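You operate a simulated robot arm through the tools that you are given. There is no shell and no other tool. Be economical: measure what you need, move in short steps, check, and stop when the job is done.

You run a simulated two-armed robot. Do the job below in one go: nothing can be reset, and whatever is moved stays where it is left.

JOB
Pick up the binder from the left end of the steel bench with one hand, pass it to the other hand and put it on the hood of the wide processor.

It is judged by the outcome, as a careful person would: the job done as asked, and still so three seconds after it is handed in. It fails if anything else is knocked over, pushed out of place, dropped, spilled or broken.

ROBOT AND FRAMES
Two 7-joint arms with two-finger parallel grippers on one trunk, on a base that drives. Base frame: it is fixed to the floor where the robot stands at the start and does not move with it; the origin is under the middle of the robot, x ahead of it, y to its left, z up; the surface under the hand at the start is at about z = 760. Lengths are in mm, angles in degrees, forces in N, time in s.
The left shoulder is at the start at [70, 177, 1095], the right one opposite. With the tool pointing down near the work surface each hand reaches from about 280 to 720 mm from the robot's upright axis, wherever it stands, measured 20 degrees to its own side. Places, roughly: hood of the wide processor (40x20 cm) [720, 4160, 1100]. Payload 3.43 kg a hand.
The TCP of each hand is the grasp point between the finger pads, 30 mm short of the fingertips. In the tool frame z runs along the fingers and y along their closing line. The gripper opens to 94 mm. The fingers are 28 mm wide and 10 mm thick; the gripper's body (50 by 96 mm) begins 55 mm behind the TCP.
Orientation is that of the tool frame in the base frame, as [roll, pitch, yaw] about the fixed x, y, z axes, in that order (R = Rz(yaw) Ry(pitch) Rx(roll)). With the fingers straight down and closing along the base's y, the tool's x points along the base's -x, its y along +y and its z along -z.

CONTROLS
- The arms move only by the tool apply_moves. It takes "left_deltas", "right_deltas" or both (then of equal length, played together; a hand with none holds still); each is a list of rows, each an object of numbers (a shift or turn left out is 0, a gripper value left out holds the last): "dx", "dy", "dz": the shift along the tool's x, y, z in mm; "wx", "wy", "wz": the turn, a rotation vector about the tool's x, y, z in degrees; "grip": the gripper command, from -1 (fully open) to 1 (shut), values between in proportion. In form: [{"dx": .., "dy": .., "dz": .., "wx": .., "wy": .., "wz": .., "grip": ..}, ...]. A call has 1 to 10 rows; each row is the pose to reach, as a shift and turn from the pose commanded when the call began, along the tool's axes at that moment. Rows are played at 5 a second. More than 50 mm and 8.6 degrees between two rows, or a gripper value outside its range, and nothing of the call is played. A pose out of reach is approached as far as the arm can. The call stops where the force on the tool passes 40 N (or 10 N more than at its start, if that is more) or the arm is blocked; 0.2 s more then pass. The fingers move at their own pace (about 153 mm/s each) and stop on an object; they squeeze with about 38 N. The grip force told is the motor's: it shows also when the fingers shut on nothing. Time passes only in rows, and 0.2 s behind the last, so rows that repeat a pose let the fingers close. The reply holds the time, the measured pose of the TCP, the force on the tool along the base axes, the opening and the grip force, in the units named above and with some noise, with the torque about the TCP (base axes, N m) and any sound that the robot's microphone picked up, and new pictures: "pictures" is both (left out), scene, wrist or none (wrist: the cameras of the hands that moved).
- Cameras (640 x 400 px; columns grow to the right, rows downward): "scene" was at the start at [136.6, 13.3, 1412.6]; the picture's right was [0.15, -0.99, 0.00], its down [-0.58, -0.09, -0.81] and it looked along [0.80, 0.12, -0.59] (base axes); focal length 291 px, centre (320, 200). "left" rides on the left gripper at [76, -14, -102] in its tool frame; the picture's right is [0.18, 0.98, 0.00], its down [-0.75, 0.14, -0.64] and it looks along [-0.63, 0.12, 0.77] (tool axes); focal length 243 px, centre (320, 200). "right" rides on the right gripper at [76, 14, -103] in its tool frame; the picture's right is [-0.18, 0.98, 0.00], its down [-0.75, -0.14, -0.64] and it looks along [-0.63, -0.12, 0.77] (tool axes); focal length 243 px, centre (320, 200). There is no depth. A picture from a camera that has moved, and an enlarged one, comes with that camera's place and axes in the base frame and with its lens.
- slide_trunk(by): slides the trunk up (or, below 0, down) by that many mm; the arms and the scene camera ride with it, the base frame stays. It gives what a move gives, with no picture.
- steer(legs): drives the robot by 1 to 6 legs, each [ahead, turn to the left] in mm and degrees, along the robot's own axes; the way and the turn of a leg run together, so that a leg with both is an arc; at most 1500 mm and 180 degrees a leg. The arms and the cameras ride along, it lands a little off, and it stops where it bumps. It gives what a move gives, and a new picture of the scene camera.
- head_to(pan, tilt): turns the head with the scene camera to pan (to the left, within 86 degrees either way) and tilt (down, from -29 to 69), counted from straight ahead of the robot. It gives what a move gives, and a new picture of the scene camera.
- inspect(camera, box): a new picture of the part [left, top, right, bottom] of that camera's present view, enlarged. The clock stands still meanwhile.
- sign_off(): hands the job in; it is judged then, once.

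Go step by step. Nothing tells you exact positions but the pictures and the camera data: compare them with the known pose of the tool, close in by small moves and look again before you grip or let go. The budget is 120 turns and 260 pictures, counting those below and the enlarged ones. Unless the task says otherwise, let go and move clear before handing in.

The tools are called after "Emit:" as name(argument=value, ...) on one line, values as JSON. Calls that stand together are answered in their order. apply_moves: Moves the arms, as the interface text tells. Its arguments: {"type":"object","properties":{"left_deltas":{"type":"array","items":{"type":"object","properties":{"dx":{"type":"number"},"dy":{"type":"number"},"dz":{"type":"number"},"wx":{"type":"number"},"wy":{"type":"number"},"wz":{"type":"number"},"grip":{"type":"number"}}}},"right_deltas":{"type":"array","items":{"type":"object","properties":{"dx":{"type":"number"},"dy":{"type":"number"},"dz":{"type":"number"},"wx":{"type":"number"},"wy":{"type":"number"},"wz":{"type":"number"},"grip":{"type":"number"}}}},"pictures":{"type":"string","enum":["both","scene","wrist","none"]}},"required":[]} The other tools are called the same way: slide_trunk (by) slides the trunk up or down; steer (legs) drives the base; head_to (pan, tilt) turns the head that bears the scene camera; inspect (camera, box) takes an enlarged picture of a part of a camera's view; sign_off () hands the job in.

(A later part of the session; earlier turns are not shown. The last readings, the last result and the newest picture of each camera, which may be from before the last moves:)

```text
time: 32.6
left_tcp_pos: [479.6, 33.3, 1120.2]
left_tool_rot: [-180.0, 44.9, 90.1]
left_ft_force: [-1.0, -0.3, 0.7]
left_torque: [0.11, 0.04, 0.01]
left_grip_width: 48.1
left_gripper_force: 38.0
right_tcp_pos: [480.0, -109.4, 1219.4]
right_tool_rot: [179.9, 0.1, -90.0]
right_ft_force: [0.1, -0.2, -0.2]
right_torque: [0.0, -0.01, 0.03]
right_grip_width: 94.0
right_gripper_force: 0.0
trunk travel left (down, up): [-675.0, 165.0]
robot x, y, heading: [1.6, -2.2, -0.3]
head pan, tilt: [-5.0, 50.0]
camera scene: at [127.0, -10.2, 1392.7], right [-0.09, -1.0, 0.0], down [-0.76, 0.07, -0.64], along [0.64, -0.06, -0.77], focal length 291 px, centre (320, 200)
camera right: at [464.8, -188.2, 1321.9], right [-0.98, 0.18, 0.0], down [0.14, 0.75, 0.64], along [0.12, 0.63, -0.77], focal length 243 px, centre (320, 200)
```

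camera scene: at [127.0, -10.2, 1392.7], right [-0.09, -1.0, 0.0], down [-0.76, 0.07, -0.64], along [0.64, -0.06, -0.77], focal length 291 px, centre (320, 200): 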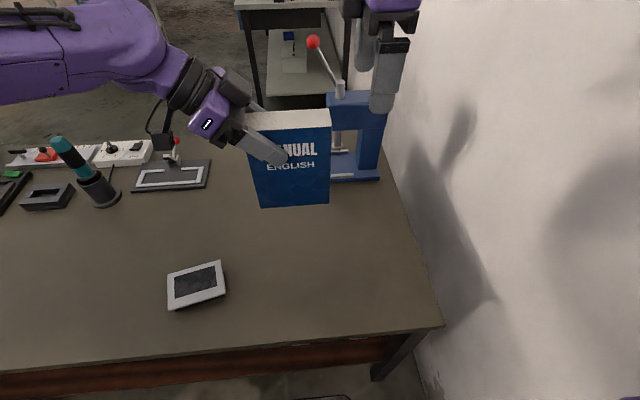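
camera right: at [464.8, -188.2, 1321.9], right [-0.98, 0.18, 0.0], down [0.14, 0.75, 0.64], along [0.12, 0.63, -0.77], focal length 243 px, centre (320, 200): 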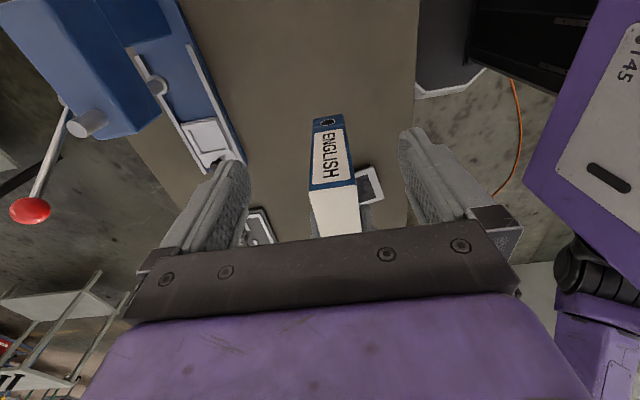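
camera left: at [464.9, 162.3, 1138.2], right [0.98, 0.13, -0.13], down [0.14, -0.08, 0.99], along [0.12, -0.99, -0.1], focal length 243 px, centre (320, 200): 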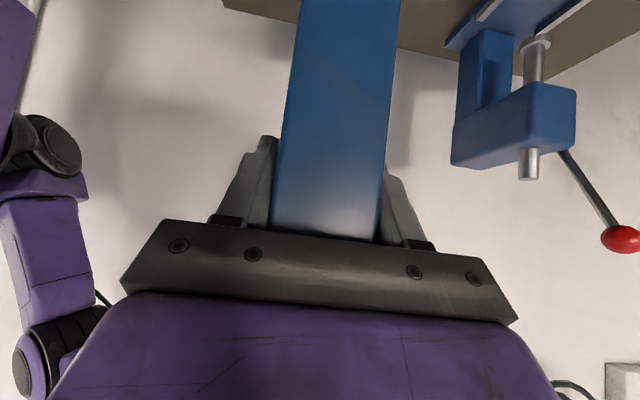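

The handover is done; the left hand alone holds the binder. I'll tuck both hands in for driving, then survey the way.

Emit:
apply_moves(right_deltas=[{"dy": 28}, {"dy": 56, "dz": 15}, {"dy": 84, "dz": 30}, {"dy": 112, "dz": 40}], left_deltas=[{"dy": -28, "dx": -7, "dz": -7}, {"dy": -56, "dx": -14, "dz": -14}, {"dy": -84, "dx": -21, "dz": -21}, {"dy": -112, "dx": -28, "dz": -28}], pictures="none")

Emit:
steer(legs=[[0, 90]])

Emit:
head_to(pan=15, tilt=25)

Emit:
head_to(pan=75, tilt=25)

```text
time: 33.6
left_tcp_pos: [363.8, 34.1, 1161.5]
left_tool_rot: [179.9, 44.9, 89.9]
left_ft_force: [-0.1, -0.7, -2.2]
left_torque: [0.1, 0.0, 0.03]
left_grip_width: 48.1
left_gripper_force: 38.7
right_tcp_pos: [364.6, -108.4, 1179.9]
right_tool_rot: [-179.8, 0.0, -90.0]
right_ft_force: [-0.1, -0.1, -0.6]
right_torque: [0.0, -0.05, -0.01]
right_grip_width: 94.0
right_gripper_force: 0.0
trunk travel left (down, up): [-675.0, 165.0]
robot x, y, heading: [-1.7, 1.1, -0.3]
head pan, tilt: [-5.0, 50.0]
```

```text
time: 37.9
left_tcp_pos: [-37.6, 366.6, 1161.1]
left_tool_rot: [179.9, 45.1, -179.6]
left_ft_force: [-0.1, 0.6, -3.1]
left_torque: [-0.03, 0.13, 0.01]
left_grip_width: 48.3
left_gripper_force: 38.0
right_tcp_pos: [106.9, 369.6, 1180.8]
right_tool_rot: [180.0, 0.0, 0.2]
right_ft_force: [0.8, -0.8, -0.5]
right_torque: [-0.02, 0.0, 0.0]
right_grip_width: 94.0
right_gripper_force: 0.0
trunk travel left (down, up): [-675.0, 165.0]
robot x, y, heading: [-1.4, 1.6, 90.0]
head pan, tilt: [-5.0, 50.0]
camera scene: at [7.0, 127.0, 1392.7], right [1.0, -0.09, 0.0], down [-0.07, -0.76, -0.64], along [0.06, 0.64, -0.77], focal length 291 px, centre (320, 200)
```

scene: 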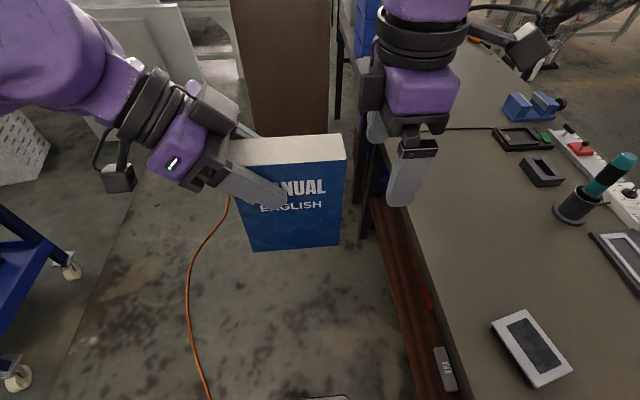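

```text
time: 38.7
left_tcp_pos: [-36.8, 366.4, 1160.0]
left_tool_rot: [179.9, 45.0, -179.6]
left_ft_force: [-0.1, -1.2, -3.5]
left_torque: [0.02, 0.09, 0.04]
left_grip_width: 48.1
left_gripper_force: 37.8
right_tcp_pos: [107.0, 369.4, 1178.5]
right_tool_rot: [179.9, -0.1, 0.3]
right_ft_force: [0.3, 0.9, -0.2]
right_torque: [0.03, 0.01, 0.0]
right_grip_width: 94.1
right_gripper_force: 0.0
trunk travel left (down, up): [-675.0, 165.0]
robot x, y, heading: [-0.5, 1.1, 90.0]
head pan, tilt: [15.0, 25.0]
camera scene: at [-23.4, 139.4, 1430.1], right [0.97, 0.26, 0.0], down [0.11, -0.41, -0.91], along [-0.23, 0.88, -0.42], focal length 291 px, centre (320, 200)
```

scene: 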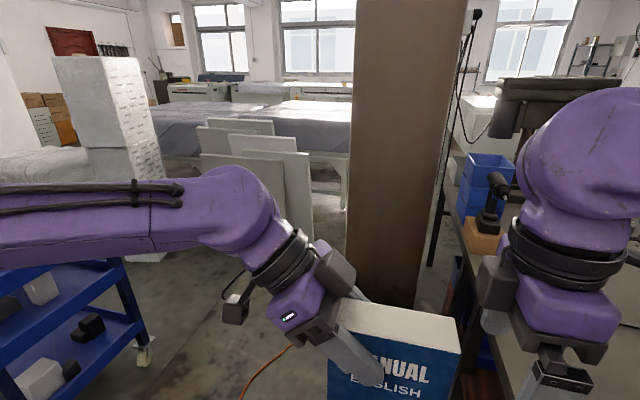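

```text
time: 40.0
left_tcp_pos: [-36.6, 366.3, 1160.7]
left_tool_rot: [-180.0, 45.0, -179.5]
left_ft_force: [0.0, 1.1, -2.9]
left_torque: [-0.02, 0.09, 0.02]
left_grip_width: 47.9
left_gripper_force: 37.7
right_tcp_pos: [107.7, 369.2, 1178.7]
right_tool_rot: [180.0, 0.0, 0.3]
right_ft_force: [-0.4, -0.2, 0.5]
right_torque: [0.03, 0.02, 0.04]
right_grip_width: 93.9
right_gripper_force: 0.2
trunk travel left (down, up): [-675.0, 165.0]
robot x, y, heading: [-1.3, 1.0, 89.7]
head pan, tilt: [75.0, 25.0]
camera scene: at [-88.8, 74.4, 1430.2], right [0.26, 0.97, 0.0], down [0.41, -0.11, -0.91], along [-0.87, 0.24, -0.42], focal length 291 px, centre (320, 200)
```

scene: 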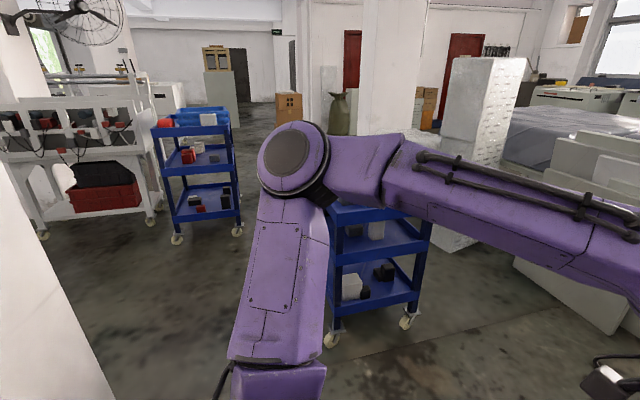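

The processor's near side is reached past the brown pillar, either through the gap between pillar and leaning boards or by a longer detour. I'll drive to a vantage point in front of the gap and look.

Emit:
steer(legs=[[0, 32], [850, 0], [0, -37]])

Emit:
head_to(pan=0, tilt=35)

```text
time: 47.8
left_tcp_pos: [-448.1, 1074.6, 1160.9]
left_tool_rot: [-180.0, 45.0, 175.6]
left_ft_force: [1.2, 0.0, -3.6]
left_torque: [0.03, 0.14, -0.01]
left_grip_width: 48.2
left_gripper_force: 37.9
right_tcp_pos: [-303.3, 1066.2, 1178.7]
right_tool_rot: [179.9, -0.1, -4.6]
right_ft_force: [0.8, 0.4, 0.6]
right_torque: [0.01, 0.0, -0.01]
right_grip_width: 94.1
right_gripper_force: 0.1
trunk travel left (down, up): [-675.0, 165.0]
robot x, y, heading: [-439.7, 708.3, 85.2]
head pan, tilt: [75.0, 25.0]
camera scene: at [-523.1, 788.1, 1430.2], right [0.34, 0.94, 0.0], down [0.4, -0.14, -0.91], along [-0.85, 0.31, -0.42], focal length 291 px, centre (320, 200)
```

scene: 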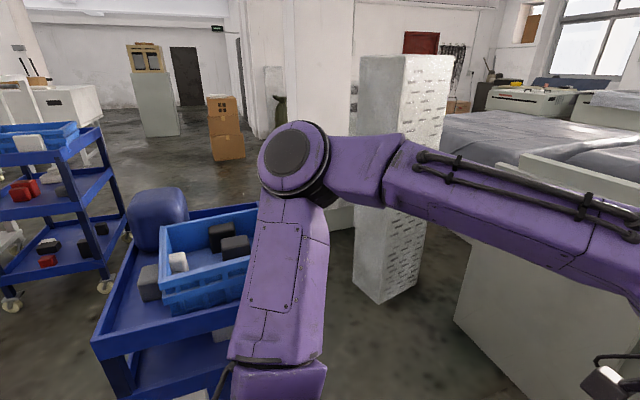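

```text
time: 49.2
left_tcp_pos: [-447.1, 1074.7, 1160.3]
left_tool_rot: [180.0, 45.1, 175.6]
left_ft_force: [0.2, -0.6, -2.7]
left_torque: [-0.03, 0.06, -0.02]
left_grip_width: 47.8
left_gripper_force: 38.3
right_tcp_pos: [-302.1, 1066.0, 1179.2]
right_tool_rot: [180.0, 0.0, -4.6]
right_ft_force: [-0.5, -0.6, -0.6]
right_torque: [0.0, 0.02, -0.01]
right_grip_width: 94.0
right_gripper_force: 0.1
trunk travel left (down, up): [-675.0, 165.0]
robot x, y, heading: [-442.6, 708.0, 85.2]
head pan, tilt: [0.0, 35.0]
camera scene: at [-428.9, 844.4, 1414.4], right [1.0, -0.09, 0.0], down [-0.05, -0.57, -0.82], along [0.07, 0.82, -0.57], focal length 291 px, centre (320, 200)
```

scene: 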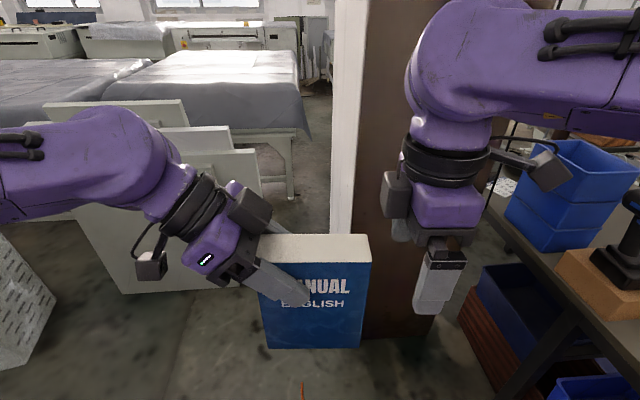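

My arms block the view of the gap. I'll swing the left hand outward briefly to measure it.

Emit:
apply_moves(left_deltas=[{"dx": 32, "dz": -32}, {"dx": 64, "dz": -64}, {"dx": 96, "dz": -96}, {"dx": 128, "dz": -128}, {"dx": 155, "dz": -155}], right_deltas=[{"dx": 30}, {"dx": 60}, {"dx": 90}, {"dx": 120}, {"dx": 140}], pictures="scene")

```text
time: 50.5
left_tcp_pos: [-665.2, 1093.0, 1161.4]
left_tool_rot: [-179.9, 45.0, 175.7]
left_ft_force: [0.5, 0.2, -3.8]
left_torque: [0.02, 0.09, 0.02]
left_grip_width: 48.1
left_gripper_force: 38.0
right_tcp_pos: [-165.4, 1055.8, 1181.6]
right_tool_rot: [-180.0, -0.1, -4.6]
right_ft_force: [0.2, 0.8, 0.5]
right_torque: [-0.02, -0.02, -0.03]
right_grip_width: 93.9
right_gripper_force: 0.1
trunk travel left (down, up): [-675.0, 165.0]
robot x, y, heading: [-441.3, 707.2, 85.1]
head pan, tilt: [0.0, 35.0]
camera scene: at [-429.7, 844.7, 1414.4], right [1.0, -0.09, 0.0], down [-0.05, -0.57, -0.82], along [0.07, 0.82, -0.57], focal length 291 px, centre (320, 200)
```

scene: 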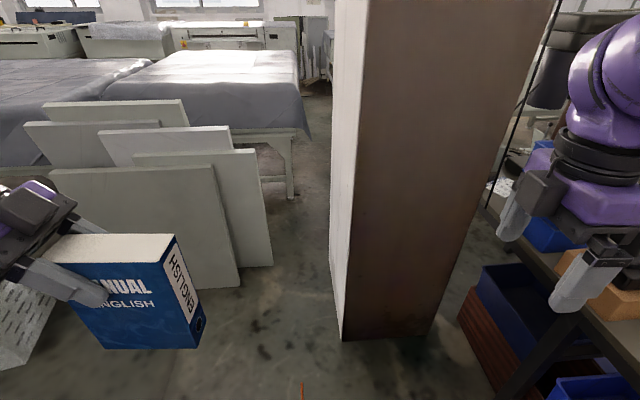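

The gap between pillar and boards is only about 380 mm. I'll look down at my own base to judge its width.

Emit:
head_to(pan=0, tilt=69)

Emit:
head_to(pan=60, tilt=15)

Emit:
head_to(pan=20, tilt=10)

```text
time: 51.4
left_tcp_pos: [-663.3, 1093.0, 1161.3]
left_tool_rot: [-180.0, 45.0, 175.5]
left_ft_force: [-0.3, 0.6, -4.3]
left_torque: [-0.01, 0.08, 0.02]
left_grip_width: 48.4
left_gripper_force: 37.6
right_tcp_pos: [-164.0, 1055.0, 1182.0]
right_tool_rot: [179.9, 0.0, -4.6]
right_ft_force: [0.4, -0.3, -0.6]
right_torque: [0.0, -0.02, -0.02]
right_grip_width: 93.7
right_gripper_force: 0.0
trunk travel left (down, up): [-675.0, 165.0]
robot x, y, heading: [-441.5, 708.2, 84.8]
head pan, tilt: [0.0, 68.8]
camera scene: at [-431.8, 812.5, 1370.8], right [1.0, -0.09, 0.0], down [-0.08, -0.93, -0.36], along [0.03, 0.36, -0.93], focal length 291 px, centre (320, 200)
```

scene: 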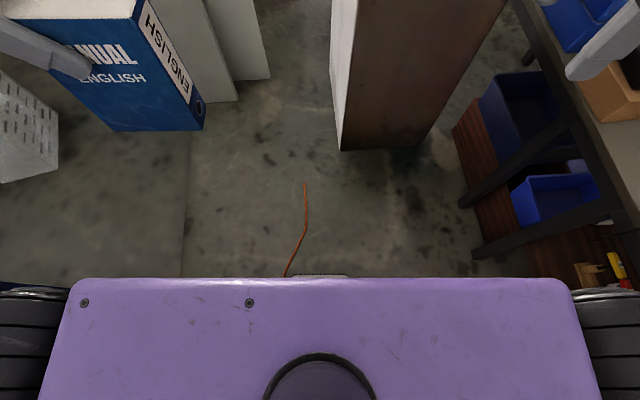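

```text
time: 52.7
left_tcp_pos: [-662.6, 1093.2, 1161.2]
left_tool_rot: [180.0, 45.1, 175.7]
left_ft_force: [0.4, -0.4, -3.4]
left_torque: [0.03, 0.06, -0.02]
left_grip_width: 48.3
left_gripper_force: 38.1
right_tcp_pos: [-165.4, 1056.3, 1180.3]
right_tool_rot: [-179.9, 0.0, -4.6]
right_ft_force: [-0.1, -0.4, -0.5]
right_torque: [0.0, 0.03, -0.03]
right_grip_width: 94.1
right_gripper_force: 0.0
trunk travel left (down, up): [-675.0, 165.0]
robot x, y, heading: [-440.3, 706.6, 84.9]
head pan, tilt: [60.0, 15.0]
camera scene: at [-513.1, 810.3, 1446.4], right [0.57, 0.82, 0.0], down [0.21, -0.15, -0.97], along [-0.79, 0.55, -0.26], focal length 291 px, centre (320, 200)
```

scene: 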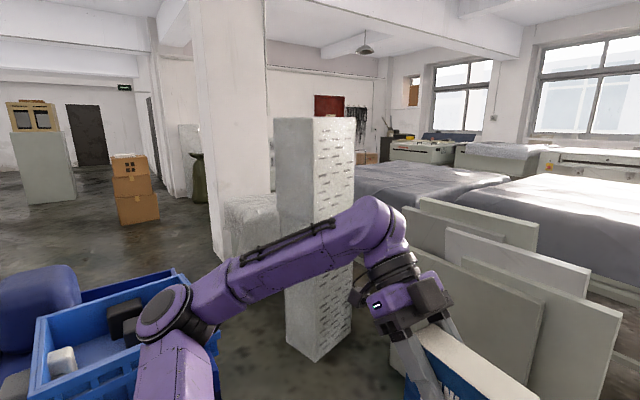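

```text
time: 53.8
left_tcp_pos: [-664.3, 1093.4, 1161.1]
left_tool_rot: [180.0, 45.1, 175.7]
left_ft_force: [-0.1, -0.6, -4.0]
left_torque: [0.02, 0.08, 0.01]
left_grip_width: 48.2
left_gripper_force: 38.2
right_tcp_pos: [-164.6, 1055.9, 1180.0]
right_tool_rot: [-180.0, 0.0, -4.5]
right_ft_force: [0.2, -0.4, -0.2]
right_torque: [0.0, -0.02, 0.02]
right_grip_width: 94.1
right_gripper_force: 0.0
trunk travel left (down, up): [-675.0, 165.0]
robot x, y, heading: [-440.6, 704.7, 84.9]
head pan, tilt: [20.0, 10.0]
camera scene: at [-460.8, 846.5, 1454.6], right [0.97, 0.26, 0.0], down [0.05, -0.17, -0.98], along [-0.26, 0.95, -0.17], focal length 291 px, centre (320, 200)
```

scene: 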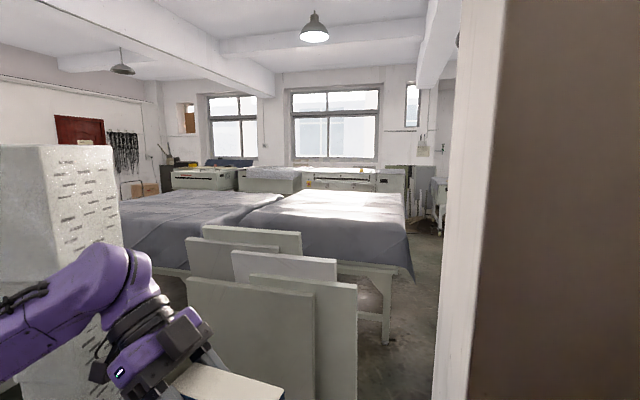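

My base looks over 500 mm wide, so that gap is out. I'll examine the route west and north round the cloth-covered tables.

Emit:
inspect(camera="scene", box=[120, 140, 460, 270])

Emit:
head_to(pan=45, tilt=10)

Emit:
inspect(camera="scene", box=[320, 130, 600, 270])

```text
1.88 times, centred on (290, 205) of scene
camera zoom: at [-460.8, 846.5, 1454.6], right [0.97, 0.26, 0.0], down [0.05, -0.17, -0.98], along [-0.26, 0.95, -0.17], focal length 548 px, centre (376, 191)
```

zoom: 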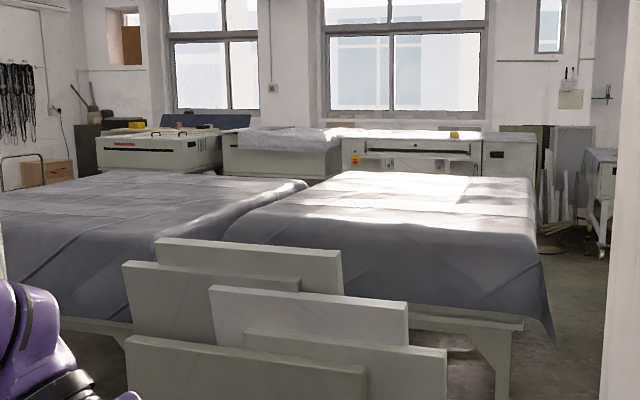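

```text
time: 54.7
left_tcp_pos: [-664.8, 1093.4, 1162.0]
left_tool_rot: [-180.0, 45.0, 175.6]
left_ft_force: [0.6, 0.2, -2.7]
left_torque: [0.02, 0.06, -0.02]
left_grip_width: 47.9
left_gripper_force: 38.0
right_tcp_pos: [-162.3, 1055.7, 1180.7]
right_tool_rot: [-180.0, 0.0, -4.6]
right_ft_force: [-0.5, -0.1, 0.2]
right_torque: [0.01, 0.05, -0.03]
right_grip_width: 93.9
right_gripper_force: 0.0
trunk travel left (down, up): [-675.0, 165.0]
robot x, y, heading: [-439.4, 706.8, 85.1]
head pan, tilt: [45.0, 10.0]
camera scene: at [-496.3, 827.9, 1454.6], right [0.77, 0.64, 0.0], down [0.11, -0.13, -0.98], along [-0.63, 0.75, -0.17], focal length 291 px, centre (320, 200)
```

scene: 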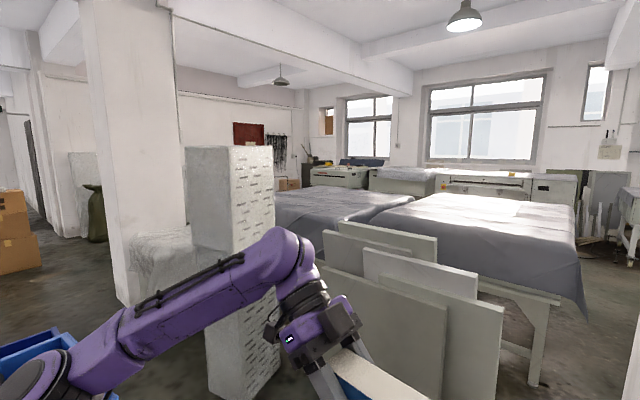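

```text
2.29 times, centred on (460, 200) of scene
camera zoom: at [-496.3, 827.9, 1454.6], right [0.77, 0.64, 0.0], down [0.11, -0.13, -0.98], along [-0.63, 0.75, -0.17], focal length 666 px, centre (0, 200)
```

zoom: 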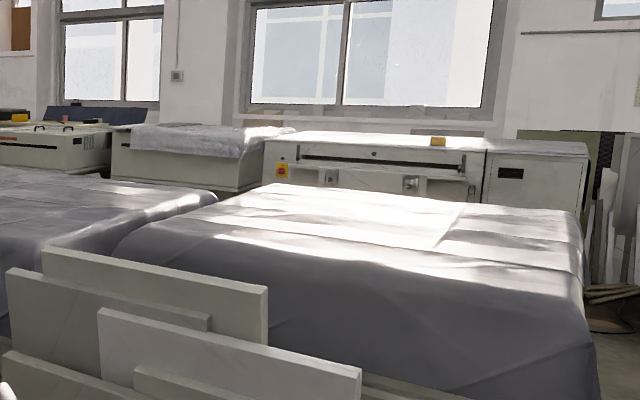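

The close gap is too tight, so I'll detour west between the trolley and the speckled block, then north round the tables. First I'll re-tuck the hands, then drive part way.

Emit:
apply_moves(left_deltas=[{"dx": -32, "dz": 32}, {"dx": -64, "dz": 64}, {"dx": -96, "dz": 96}, {"dx": -128, "dz": 128}, {"dx": -155, "dz": 155}], right_deltas=[{"dx": -20}, {"dx": -40}, {"dx": -60}, {"dx": -80}, {"dx": -100}], pictures="none")

Emit:
steer(legs=[[0, 43], [700, 0], [0, 52]])

Emit:
head_to(pan=0, tilt=20)

Emit:
head_to(pan=-40, tilt=20)

```text
time: 55.9
left_tcp_pos: [-444.7, 1075.4, 1160.0]
left_tool_rot: [-179.8, 45.0, 175.7]
left_ft_force: [0.8, 0.3, -3.5]
left_torque: [0.03, 0.08, -0.01]
left_grip_width: 48.3
left_gripper_force: 38.0
right_tcp_pos: [-261.7, 1064.5, 1178.4]
right_tool_rot: [179.9, 0.0, -4.6]
right_ft_force: [0.2, -0.2, -0.7]
right_torque: [0.04, 0.02, -0.05]
right_grip_width: 94.2
right_gripper_force: 0.1
trunk travel left (down, up): [-675.0, 165.0]
robot x, y, heading: [-440.6, 706.2, 84.9]
head pan, tilt: [45.0, 10.0]
```

```text
time: 64.1
left_tcp_pos: [-1245.6, 1221.0, 1160.6]
left_tool_rot: [-179.9, 45.0, -88.4]
left_ft_force: [-0.6, 1.7, -3.0]
left_torque: [-0.04, 0.0, 0.04]
left_grip_width: 48.0
left_gripper_force: 38.3
right_tcp_pos: [-1252.8, 1403.9, 1179.3]
right_tool_rot: [180.0, 0.0, 91.4]
right_ft_force: [0.0, -0.6, 0.4]
right_torque: [-0.01, -0.01, 0.0]
right_grip_width: 94.1
right_gripper_force: 0.1
trunk travel left (down, up): [-675.0, 165.0]
robot x, y, heading: [-881.3, 1263.5, -179.1]
head pan, tilt: [45.0, 10.0]
camera scene: at [-995.4, 1195.3, 1454.6], right [-0.72, 0.69, 0.0], down [0.12, 0.12, -0.98], along [-0.68, -0.71, -0.17], focal length 291 px, centre (320, 200)
```

scene: 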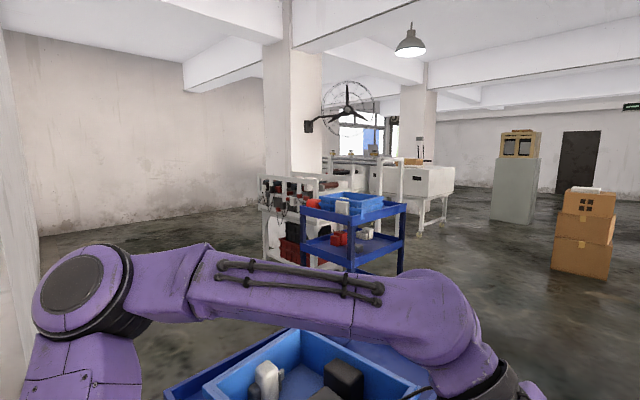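

```text
time: 65.2
left_tcp_pos: [-1245.5, 1218.9, 1160.5]
left_tool_rot: [-179.9, 45.0, -88.5]
left_ft_force: [0.2, 0.6, -2.1]
left_torque: [-0.11, -0.01, 0.01]
left_grip_width: 48.1
left_gripper_force: 37.6
right_tcp_pos: [-1252.4, 1403.6, 1178.4]
right_tool_rot: [-180.0, 0.1, 91.4]
right_ft_force: [0.4, 0.6, 0.0]
right_torque: [0.0, -0.02, 0.01]
right_grip_width: 94.1
right_gripper_force: 0.0
trunk travel left (down, up): [-675.0, 165.0]
robot x, y, heading: [-881.3, 1264.1, -179.0]
head pan, tilt: [0.0, 20.0]
camera scene: at [-1023.9, 1260.3, 1438.3], right [-0.02, 1.0, 0.0], down [0.34, 0.01, -0.94], along [-0.94, -0.02, -0.34], focal length 291 px, centre (320, 200)
```

scene: 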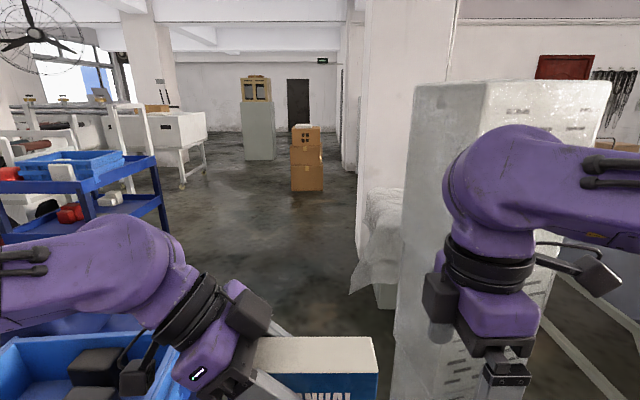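

```text
time: 66.3
left_tcp_pos: [-1246.2, 1220.8, 1160.3]
left_tool_rot: [-179.9, 45.0, -88.3]
left_ft_force: [-0.1, 0.8, -2.9]
left_torque: [-0.08, 0.02, -0.03]
left_grip_width: 47.8
left_gripper_force: 38.0
right_tcp_pos: [-1253.3, 1404.8, 1179.0]
right_tool_rot: [-180.0, 0.0, 91.4]
right_ft_force: [0.5, 0.6, 1.2]
right_torque: [0.02, -0.01, 0.01]
right_grip_width: 94.2
right_gripper_force: 0.2
trunk travel left (down, up): [-675.0, 165.0]
robot x, y, heading: [-880.1, 1262.7, -178.9]
head pan, tilt: [-40.0, 20.0]
camera scene: at [-1003.2, 1320.5, 1438.3], right [0.63, 0.78, 0.0], down [0.27, -0.21, -0.94], along [-0.73, 0.59, -0.34], focal length 291 px, centre (320, 200)
```

scene: 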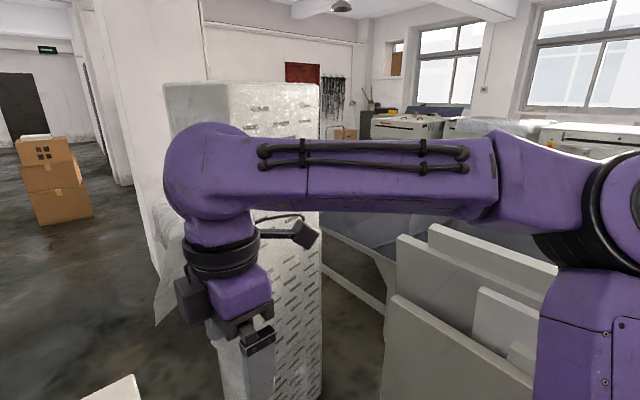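

The right elbow sticks out about 450 mm at 1.3 m height, so the tall speckled block would catch it. I'll go round the trolley's south side instead, where everything is lower than my elbows.

Emit:
steer(legs=[[0, 107], [1170, 0], [0, -109]])

Emit:
head_to(pan=0, tilt=25)

```text
time: 81.2
left_tcp_pos: [-896.3, 131.9, 1160.6]
left_tool_rot: [-179.9, 45.0, -91.1]
left_ft_force: [-1.0, 0.3, -2.9]
left_torque: [-0.09, 0.0, 0.02]
left_grip_width: 48.4
left_gripper_force: 37.5
right_tcp_pos: [-896.0, 315.1, 1179.2]
right_tool_rot: [179.9, 0.0, 88.9]
right_ft_force: [-0.3, 0.6, 0.6]
right_torque: [0.01, 0.01, -0.03]
right_grip_width: 93.8
right_gripper_force: 0.0
trunk travel left (down, up): [-675.0, 165.0]
robot x, y, heading: [-529.9, 159.5, 178.4]
head pan, tilt: [-40.0, 20.0]
camera scene: at [-650.0, 221.1, 1438.3], right [0.66, 0.75, 0.0], down [0.26, -0.23, -0.94], along [-0.7, 0.62, -0.34], focal length 291 px, centre (320, 200)
```

scene: 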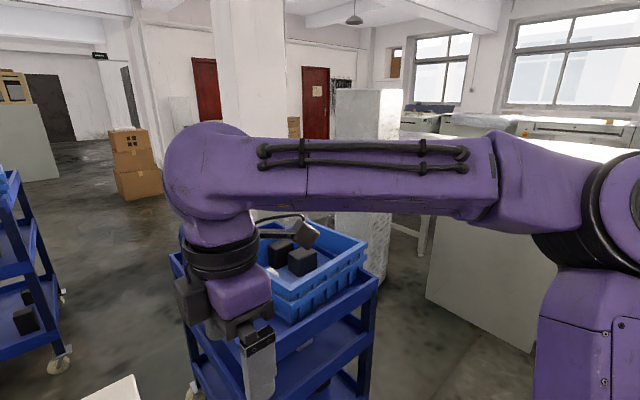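

```text
time: 82.3
left_tcp_pos: [-896.1, 131.7, 1160.6]
left_tool_rot: [-179.8, 45.0, -90.9]
left_ft_force: [-0.1, 0.8, -3.4]
left_torque: [-0.1, -0.01, -0.01]
left_grip_width: 48.2
left_gripper_force: 38.0
right_tcp_pos: [-896.5, 314.8, 1178.4]
right_tool_rot: [180.0, -0.1, 88.9]
right_ft_force: [0.1, 0.5, 0.5]
right_torque: [0.03, 0.01, 0.01]
right_grip_width: 93.8
right_gripper_force: 0.1
trunk travel left (down, up): [-675.0, 165.0]
robot x, y, heading: [-526.8, 155.8, 178.5]
head pan, tilt: [0.0, 25.0]
camera scene: at [-672.3, 161.9, 1430.2], right [0.03, 1.0, 0.0], down [0.42, -0.01, -0.91], along [-0.91, 0.02, -0.42], focal length 291 px, centre (320, 200)
```

scene: 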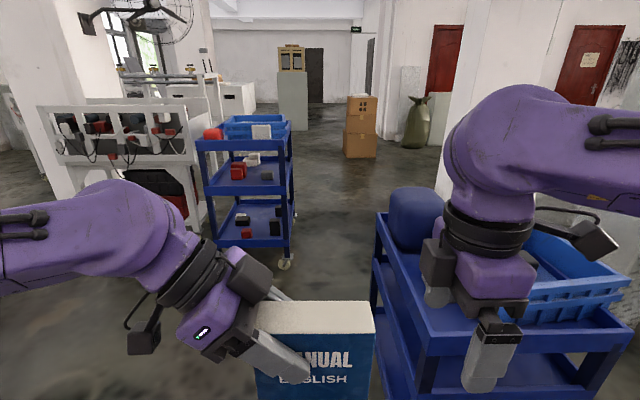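

The way south of this trolley, then diagonally between the two blue trolleys, is clear. I'll drive it.

Emit:
steer(legs=[[0, 19], [520, 0], [0, -17.5], [950, 0], [0, -45], [600, 0]])

Emit:
head_to(pan=-10, tilt=20)

Emit:
head_to(pan=35, tilt=15)

```text
time: 96.5
left_tcp_pos: [-2515.3, 482.8, 1148.5]
left_tool_rot: [-175.7, 46.7, -130.7]
left_ft_force: [1.0, -0.6, -1.7]
left_torque: [-0.07, 0.17, 0.03]
left_grip_width: 48.3
left_gripper_force: 38.2
right_tcp_pos: [-2388.1, 616.8, 1135.4]
right_tool_rot: [170.3, 1.6, 42.8]
right_ft_force: [-0.5, 0.9, 2.7]
right_torque: [-0.04, -0.06, 0.03]
right_grip_width: 94.1
right_gripper_force: 0.0
trunk travel left (down, up): [-675.0, 165.0]
robot x, y, heading: [-2333.2, 351.6, 134.0]
head pan, tilt: [0.0, 25.0]
stopped in leg 6: the robot was blocked; the commanded pose is now the measured one
camera scene: at [-2401.9, 419.4, 1436.5], right [0.72, 0.69, 0.0], down [0.27, -0.28, -0.92], along [-0.64, 0.66, -0.39], focal length 291 px, centre (320, 200)
```

scene: 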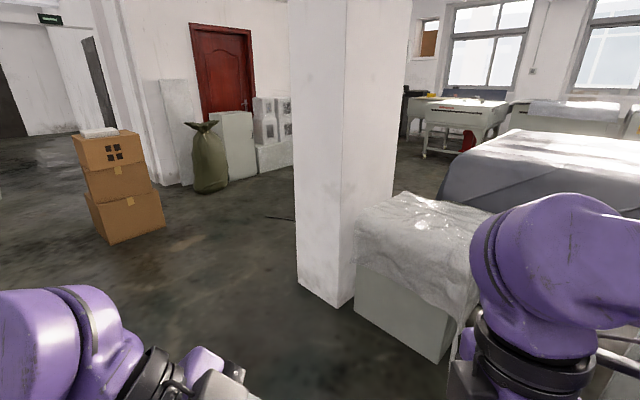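

```text
time: 97.2
left_tcp_pos: [-2542.8, 511.1, 1146.4]
left_tool_rot: [-175.6, 46.6, -130.6]
left_ft_force: [0.6, -1.0, -1.1]
left_torque: [-0.1, 0.15, 0.05]
left_grip_width: 48.0
left_gripper_force: 37.8
right_tcp_pos: [-2414.2, 645.5, 1130.8]
right_tool_rot: [170.1, 1.5, 42.8]
right_ft_force: [1.1, -0.1, 1.5]
right_torque: [0.06, 0.05, 0.03]
right_grip_width: 93.8
right_gripper_force: 0.1
trunk travel left (down, up): [-675.0, 165.0]
robot x, y, heading: [-2332.4, 350.8, 134.2]
head pan, tilt: [-10.0, 20.0]
camera scene: at [-2414.8, 456.6, 1439.1], right [0.83, 0.56, 0.0], down [0.19, -0.28, -0.94], along [-0.53, 0.78, -0.33], focal length 291 px, centre (320, 200)
```

scene: 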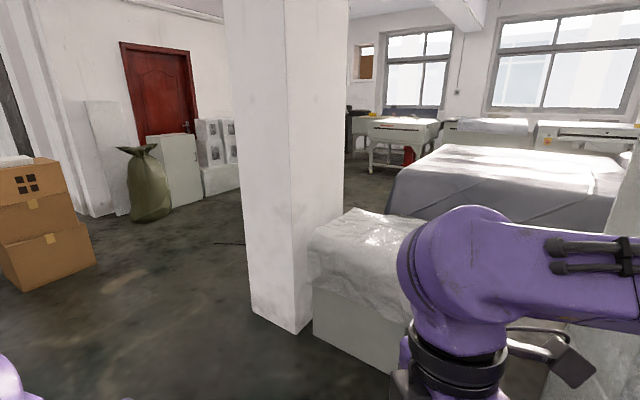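

```text
time: 98.3
left_tcp_pos: [-2551.1, 521.0, 1147.4]
left_tool_rot: [-176.1, 46.6, -130.8]
left_ft_force: [0.1, -1.1, -3.2]
left_torque: [-0.08, 0.09, 0.0]
left_grip_width: 48.2
left_gripper_force: 37.9
right_tcp_pos: [-2423.5, 655.0, 1132.0]
right_tool_rot: [170.3, 1.5, 42.7]
right_ft_force: [-0.2, -0.6, -0.2]
right_torque: [0.03, 0.03, -0.03]
right_grip_width: 94.1
right_gripper_force: 0.2
trunk travel left (down, up): [-675.0, 165.0]
robot x, y, heading: [-2331.9, 352.6, 133.9]
head pan, tilt: [35.0, 15.0]
camera scene: at [-2460.5, 404.4, 1446.6], right [0.19, 0.98, 0.0], down [0.25, -0.05, -0.97], along [-0.95, 0.18, -0.26], focal length 291 px, centre (320, 200)
```

scene: 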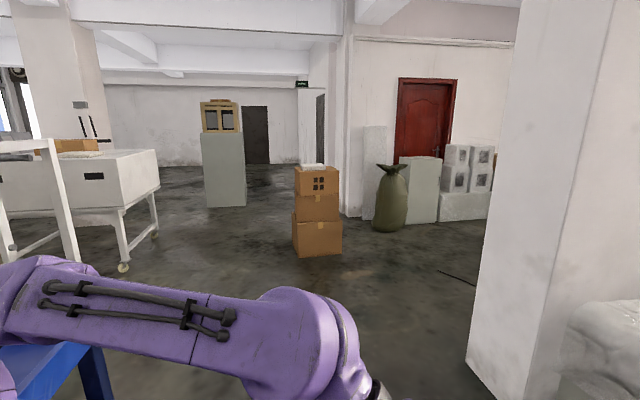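

The drive stopped on a bump around (-2332, 352), and the arms jolted a little, but the binder is still held. I'll look around the base to find the contact.

Emit:
head_to(pan=60, tilt=55)

Emit:
head_to(pan=-60, tilt=55)

Emit:
head_to(pan=0, tilt=60)

```text
time: 99.4
left_tcp_pos: [-2551.3, 521.7, 1146.7]
left_tool_rot: [-175.9, 46.6, -130.7]
left_ft_force: [-0.2, -0.2, -3.2]
left_torque: [-0.02, 0.06, 0.0]
left_grip_width: 48.1
left_gripper_force: 38.0
right_tcp_pos: [-2424.8, 655.3, 1130.9]
right_tool_rot: [170.2, 1.5, 42.7]
right_ft_force: [0.1, -0.6, 0.2]
right_torque: [0.01, -0.01, 0.03]
right_grip_width: 94.0
right_gripper_force: 0.1
trunk travel left (down, up): [-675.0, 165.0]
robot x, y, heading: [-2337.9, 351.7, 134.0]
head pan, tilt: [60.0, 55.0]
camera scene: at [-2439.9, 370.2, 1386.3], right [-0.24, 0.97, 0.0], down [0.79, 0.2, -0.57], along [-0.56, -0.14, -0.82], focal length 291 px, centre (320, 200)
```

scene: 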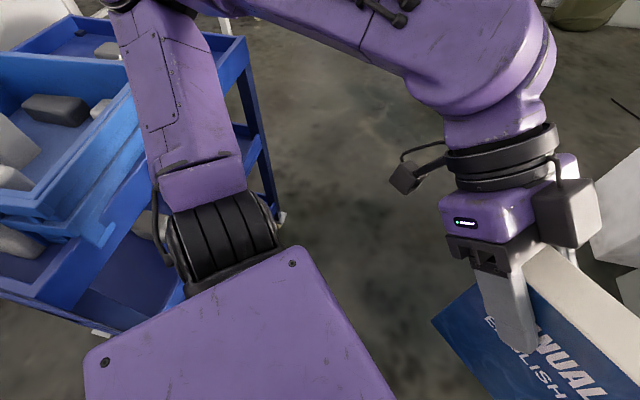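

```text
time: 101.4
left_tcp_pos: [-2551.4, 521.2, 1147.2]
left_tool_rot: [-175.9, 46.6, -130.7]
left_ft_force: [0.2, 0.4, -3.6]
left_torque: [-0.03, 0.06, 0.01]
left_grip_width: 48.1
left_gripper_force: 38.0
right_tcp_pos: [-2424.4, 656.5, 1130.7]
right_tool_rot: [170.1, 1.5, 42.7]
right_ft_force: [0.1, 0.1, 0.0]
right_torque: [-0.01, 0.05, 0.0]
right_grip_width: 94.0
right_gripper_force: 0.0
trunk travel left (down, up): [-675.0, 165.0]
robot x, y, heading: [-2338.7, 352.9, 134.2]
head pan, tilt: [-60.0, 55.0]
camera scene: at [-2350.2, 457.1, 1386.2], right [0.96, -0.27, 0.0], down [-0.22, -0.79, -0.57], along [0.16, 0.55, -0.82], focal length 291 px, centre (320, 200)
```

scene: 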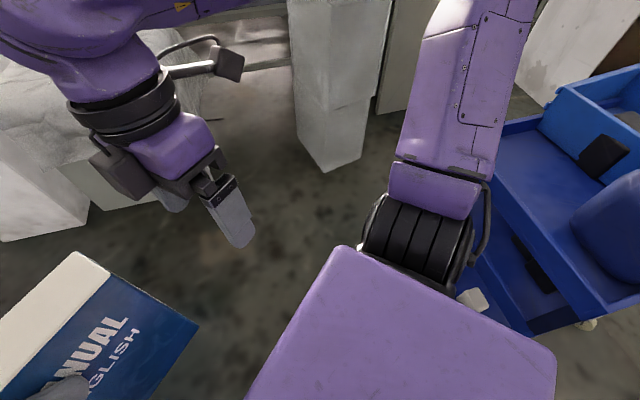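

```text
time: 102.7
left_tcp_pos: [-2552.7, 521.2, 1147.6]
left_tool_rot: [-175.9, 46.6, -130.7]
left_ft_force: [-0.8, 0.4, -3.2]
left_torque: [-0.04, 0.05, -0.03]
left_grip_width: 48.0
left_gripper_force: 38.0
right_tcp_pos: [-2424.7, 655.6, 1131.2]
right_tool_rot: [170.2, 1.5, 42.7]
right_ft_force: [0.3, -0.5, 0.3]
right_torque: [-0.04, -0.01, -0.03]
right_grip_width: 94.0
right_gripper_force: 0.1
trunk travel left (down, up): [-675.0, 165.0]
robot x, y, heading: [-2334.9, 349.8, 133.9]
head pan, tilt: [0.0, 60.0]
camera scene: at [-2416.2, 435.8, 1380.2], right [0.72, 0.69, 0.0], down [0.6, -0.62, -0.5], along [-0.35, 0.36, -0.87], focal length 291 px, centre (320, 200)
```

scene: 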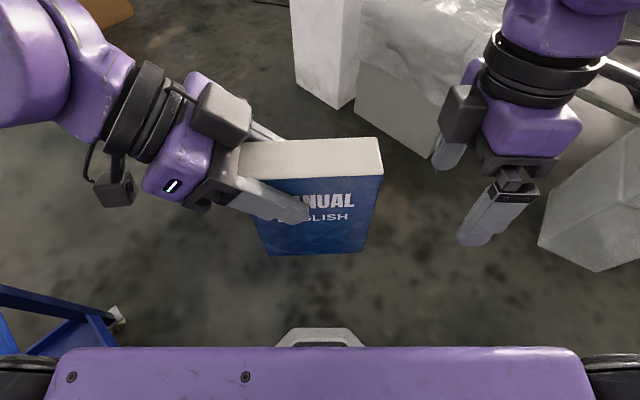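

Nothing obvious touches in front. Before moving I'll check both flanks more carefully.

Emit:
head_to(pan=86, tilt=35)

Emit:
head_to(pan=-86, tilt=35)

```text
time: 104.3
left_tcp_pos: [-2551.6, 521.3, 1146.7]
left_tool_rot: [-175.9, 46.6, -130.7]
left_ft_force: [0.2, 0.6, -3.2]
left_torque: [-0.04, 0.1, 0.01]
left_grip_width: 48.1
left_gripper_force: 38.1
right_tcp_pos: [-2425.4, 655.9, 1131.5]
right_tool_rot: [170.2, 1.5, 42.7]
right_ft_force: [-0.3, 0.1, -0.1]
right_torque: [-0.02, 0.01, -0.01]
right_grip_width: 93.9
right_gripper_force: 0.1
trunk travel left (down, up): [-675.0, 165.0]
robot x, y, heading: [-2336.0, 348.4, 133.9]
head pan, tilt: [85.9, 35.0]
camera scene: at [-2437.5, 331.3, 1414.4], right [-0.64, 0.77, 0.0], down [0.44, 0.37, -0.82], along [-0.63, -0.53, -0.57], focal length 291 px, centre (320, 200)
```

scene: 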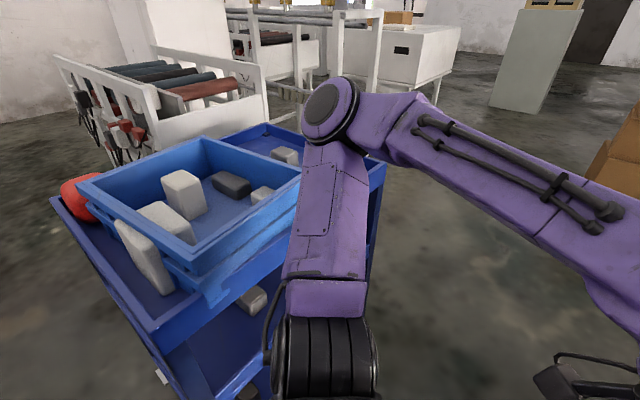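

```text
time: 106.9
left_tcp_pos: [-2551.4, 521.6, 1146.5]
left_tool_rot: [-176.0, 46.6, -130.7]
left_ft_force: [-0.3, -0.8, -2.4]
left_torque: [-0.03, 0.07, -0.02]
left_grip_width: 48.1
left_gripper_force: 37.5
right_tcp_pos: [-2425.5, 655.3, 1129.9]
right_tool_rot: [170.1, 1.5, 42.7]
right_ft_force: [0.0, 0.9, 0.0]
right_torque: [0.0, -0.01, -0.03]
right_grip_width: 93.8
right_gripper_force: 0.0
trunk travel left (down, up): [-675.0, 165.0]
robot x, y, heading: [-2335.7, 351.8, 133.8]
head pan, tilt: [-85.9, 35.0]
camera scene: at [-2311.2, 453.4, 1414.5], right [0.74, -0.67, 0.0], down [-0.38, -0.43, -0.82], along [0.55, 0.61, -0.57], focal length 291 px, centre (320, 200)
```

scene: 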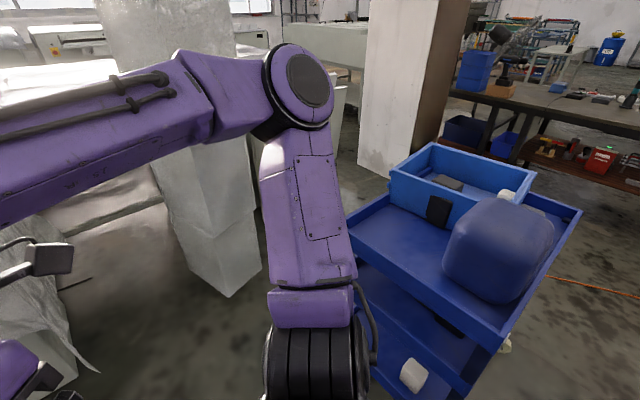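

The left upper arm passes very near the bin on the second trolley, and that's probably what it touched. Raising the trunk lifts both arms clear of all the trolley loads.

Emit:
slide_trunk(by=160)

Emit:
head_to(pan=86, tilt=35)

```text
time: 108.7
left_tcp_pos: [-2552.3, 521.2, 1307.3]
left_tool_rot: [-175.8, 46.6, -130.7]
left_ft_force: [0.9, 0.7, -3.7]
left_torque: [-0.06, 0.1, 0.0]
left_grip_width: 48.1
left_gripper_force: 37.8
right_tcp_pos: [-2425.4, 654.6, 1291.6]
right_tool_rot: [170.3, 1.5, 42.7]
right_ft_force: [0.4, 0.4, 0.7]
right_torque: [-0.01, 0.01, -0.03]
right_grip_width: 94.2
right_gripper_force: 0.0
trunk travel left (down, up): [-835.0, 5.0]
robot x, y, heading: [-2336.4, 353.2, 134.2]
head pan, tilt: [-85.9, 35.0]
```

```text
time: 111.3
left_tcp_pos: [-2552.4, 522.0, 1307.1]
left_tool_rot: [-175.9, 46.7, -130.7]
left_ft_force: [-1.0, -0.2, -3.9]
left_torque: [-0.05, 0.05, -0.01]
left_grip_width: 47.9
left_gripper_force: 38.6
right_tcp_pos: [-2423.7, 656.0, 1291.0]
right_tool_rot: [170.2, 1.5, 42.7]
right_ft_force: [-1.4, -0.1, -0.2]
right_torque: [-0.03, 0.03, 0.03]
right_grip_width: 94.0
right_gripper_force: 0.0
trunk travel left (down, up): [-835.0, 5.0]
robot x, y, heading: [-2333.3, 353.2, 134.1]
head pan, tilt: [85.9, 35.0]
camera scene: at [-2437.5, 331.3, 1574.5], right [-0.64, 0.77, 0.0], down [0.44, 0.37, -0.82], along [-0.63, -0.53, -0.57], focal length 291 px, centre (320, 200)
```

scene: 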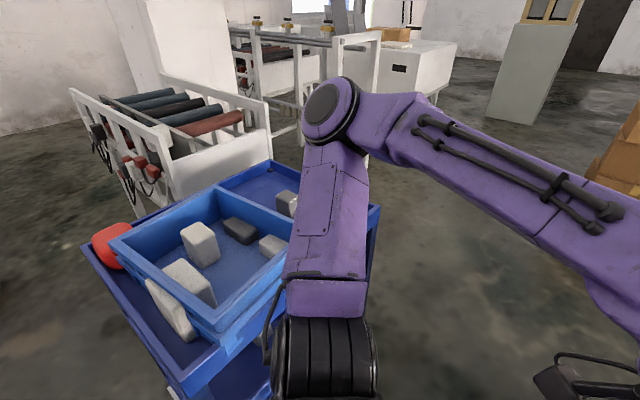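

With the trunk raised the arms ride well above the trolley. I'll try a short forward leg.

Emit:
steer(legs=[[150, 0]])

```text
time: 112.7
left_tcp_pos: [-2655.3, 629.0, 1307.3]
left_tool_rot: [-176.1, 46.6, -130.8]
left_ft_force: [0.2, 0.3, -3.8]
left_torque: [-0.06, 0.1, 0.03]
left_grip_width: 48.2
left_gripper_force: 38.1
right_tcp_pos: [-2528.4, 762.7, 1291.6]
right_tool_rot: [170.2, 1.4, 42.7]
right_ft_force: [1.4, -0.3, 0.6]
right_torque: [0.03, 0.03, 0.0]
right_grip_width: 94.0
right_gripper_force: 0.1
trunk travel left (down, up): [-835.0, 5.0]
robot x, y, heading: [-2443.9, 459.6, 133.8]
head pan, tilt: [85.9, 35.0]
camera scene: at [-2540.4, 437.7, 1574.6], right [-0.64, 0.77, 0.0], down [0.44, 0.37, -0.82], along [-0.63, -0.53, -0.57], focal length 291 px, centre (320, 200)
```

scene: 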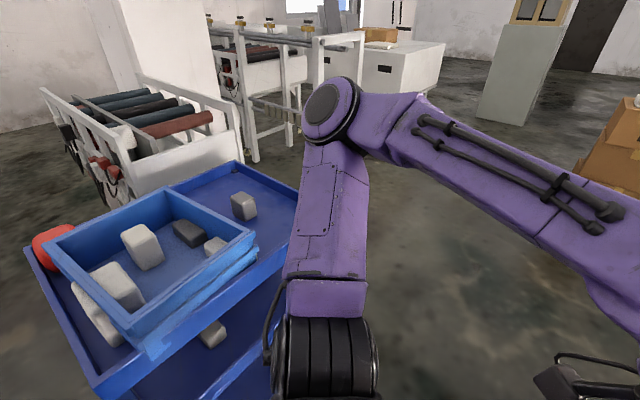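

That worked and everything behind is undisturbed. I'll continue to the open area west of the white pillar.

Emit:
steer(legs=[[0, 27], [1100, 0], [950, 0], [0, -71]])

Emit:
head_to(pan=0, tilt=25)

Emit:
head_to(pan=-35, tilt=15)

```text
time: 127.3
left_tcp_pos: [-4389.6, 1421.5, 1306.8]
left_tool_rot: [-175.6, 46.6, -176.2]
left_ft_force: [-0.8, 0.8, -3.9]
left_torque: [0.02, 0.11, 0.01]
left_grip_width: 48.1
left_gripper_force: 38.1
right_tcp_pos: [-4204.8, 1424.4, 1291.0]
right_tool_rot: [170.0, 1.5, -3.2]
right_ft_force: [-1.1, 0.5, -0.3]
right_torque: [-0.03, 0.03, 0.01]
right_grip_width: 93.9
right_gripper_force: 0.1
trunk travel left (down, up): [-835.0, 5.0]
robot x, y, heading: [-4358.2, 1150.5, 88.6]
head pan, tilt: [85.9, 35.0]
camera scene: at [-4445.9, 1207.3, 1574.5], right [0.1, 0.99, 0.0], down [0.57, -0.06, -0.82], along [-0.81, 0.08, -0.57], focal length 291 px, centre (320, 200)
```

scene: 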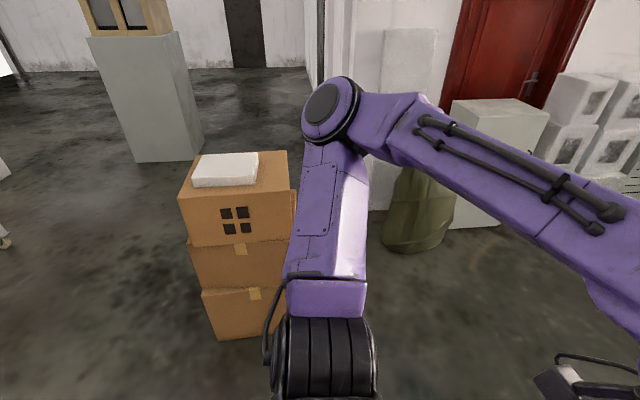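

```text
time: 128.9
left_tcp_pos: [-4390.4, 1422.4, 1307.3]
left_tool_rot: [-175.5, 46.5, -176.2]
left_ft_force: [-0.4, -0.9, -4.4]
left_torque: [-0.02, 0.08, 0.05]
left_grip_width: 48.2
left_gripper_force: 38.3
right_tcp_pos: [-4203.8, 1425.3, 1288.9]
right_tool_rot: [170.0, 1.5, -3.2]
right_ft_force: [-0.8, -0.2, 0.3]
right_torque: [0.0, 0.01, 0.02]
right_grip_width: 93.7
right_gripper_force: 0.0
trunk travel left (down, up): [-835.0, 5.0]
robot x, y, heading: [-4359.6, 1148.8, 88.1]
head pan, tilt: [0.0, 25.0]
camera scene: at [-4355.3, 1290.8, 1590.2], right [1.0, -0.03, 0.0], down [-0.01, -0.42, -0.91], along [0.03, 0.91, -0.42], focal length 291 px, centre (320, 200)
```

scene: 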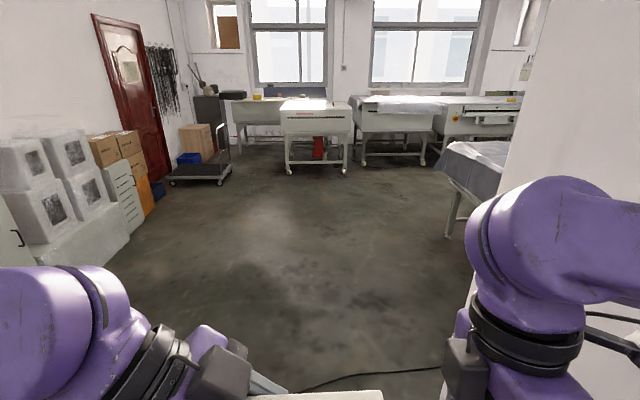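

```text
time: 129.9
left_tcp_pos: [-4388.8, 1421.4, 1305.7]
left_tool_rot: [-175.5, 46.5, -176.2]
left_ft_force: [-0.4, 0.1, -2.1]
left_torque: [0.0, 0.11, 0.01]
left_grip_width: 48.1
left_gripper_force: 37.8
right_tcp_pos: [-4205.3, 1424.7, 1289.5]
right_tool_rot: [170.0, 1.5, -3.2]
right_ft_force: [-0.4, 0.5, -0.5]
right_torque: [0.03, 0.0, 0.02]
right_grip_width: 93.9
right_gripper_force: 0.1
trunk travel left (down, up): [-835.0, 5.0]
robot x, y, heading: [-4358.7, 1146.6, 88.2]
head pan, tilt: [-35.0, 15.0]
camera scene: at [-4302.3, 1273.4, 1606.4], right [0.8, -0.6, 0.0], down [-0.15, -0.21, -0.97], along [0.58, 0.77, -0.26], focal length 291 px, centre (320, 200)
```

scene: 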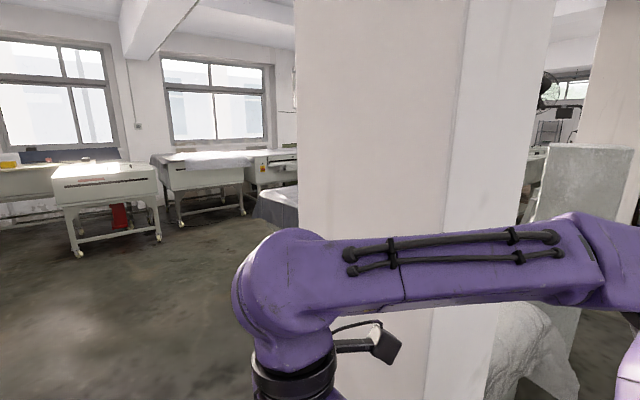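

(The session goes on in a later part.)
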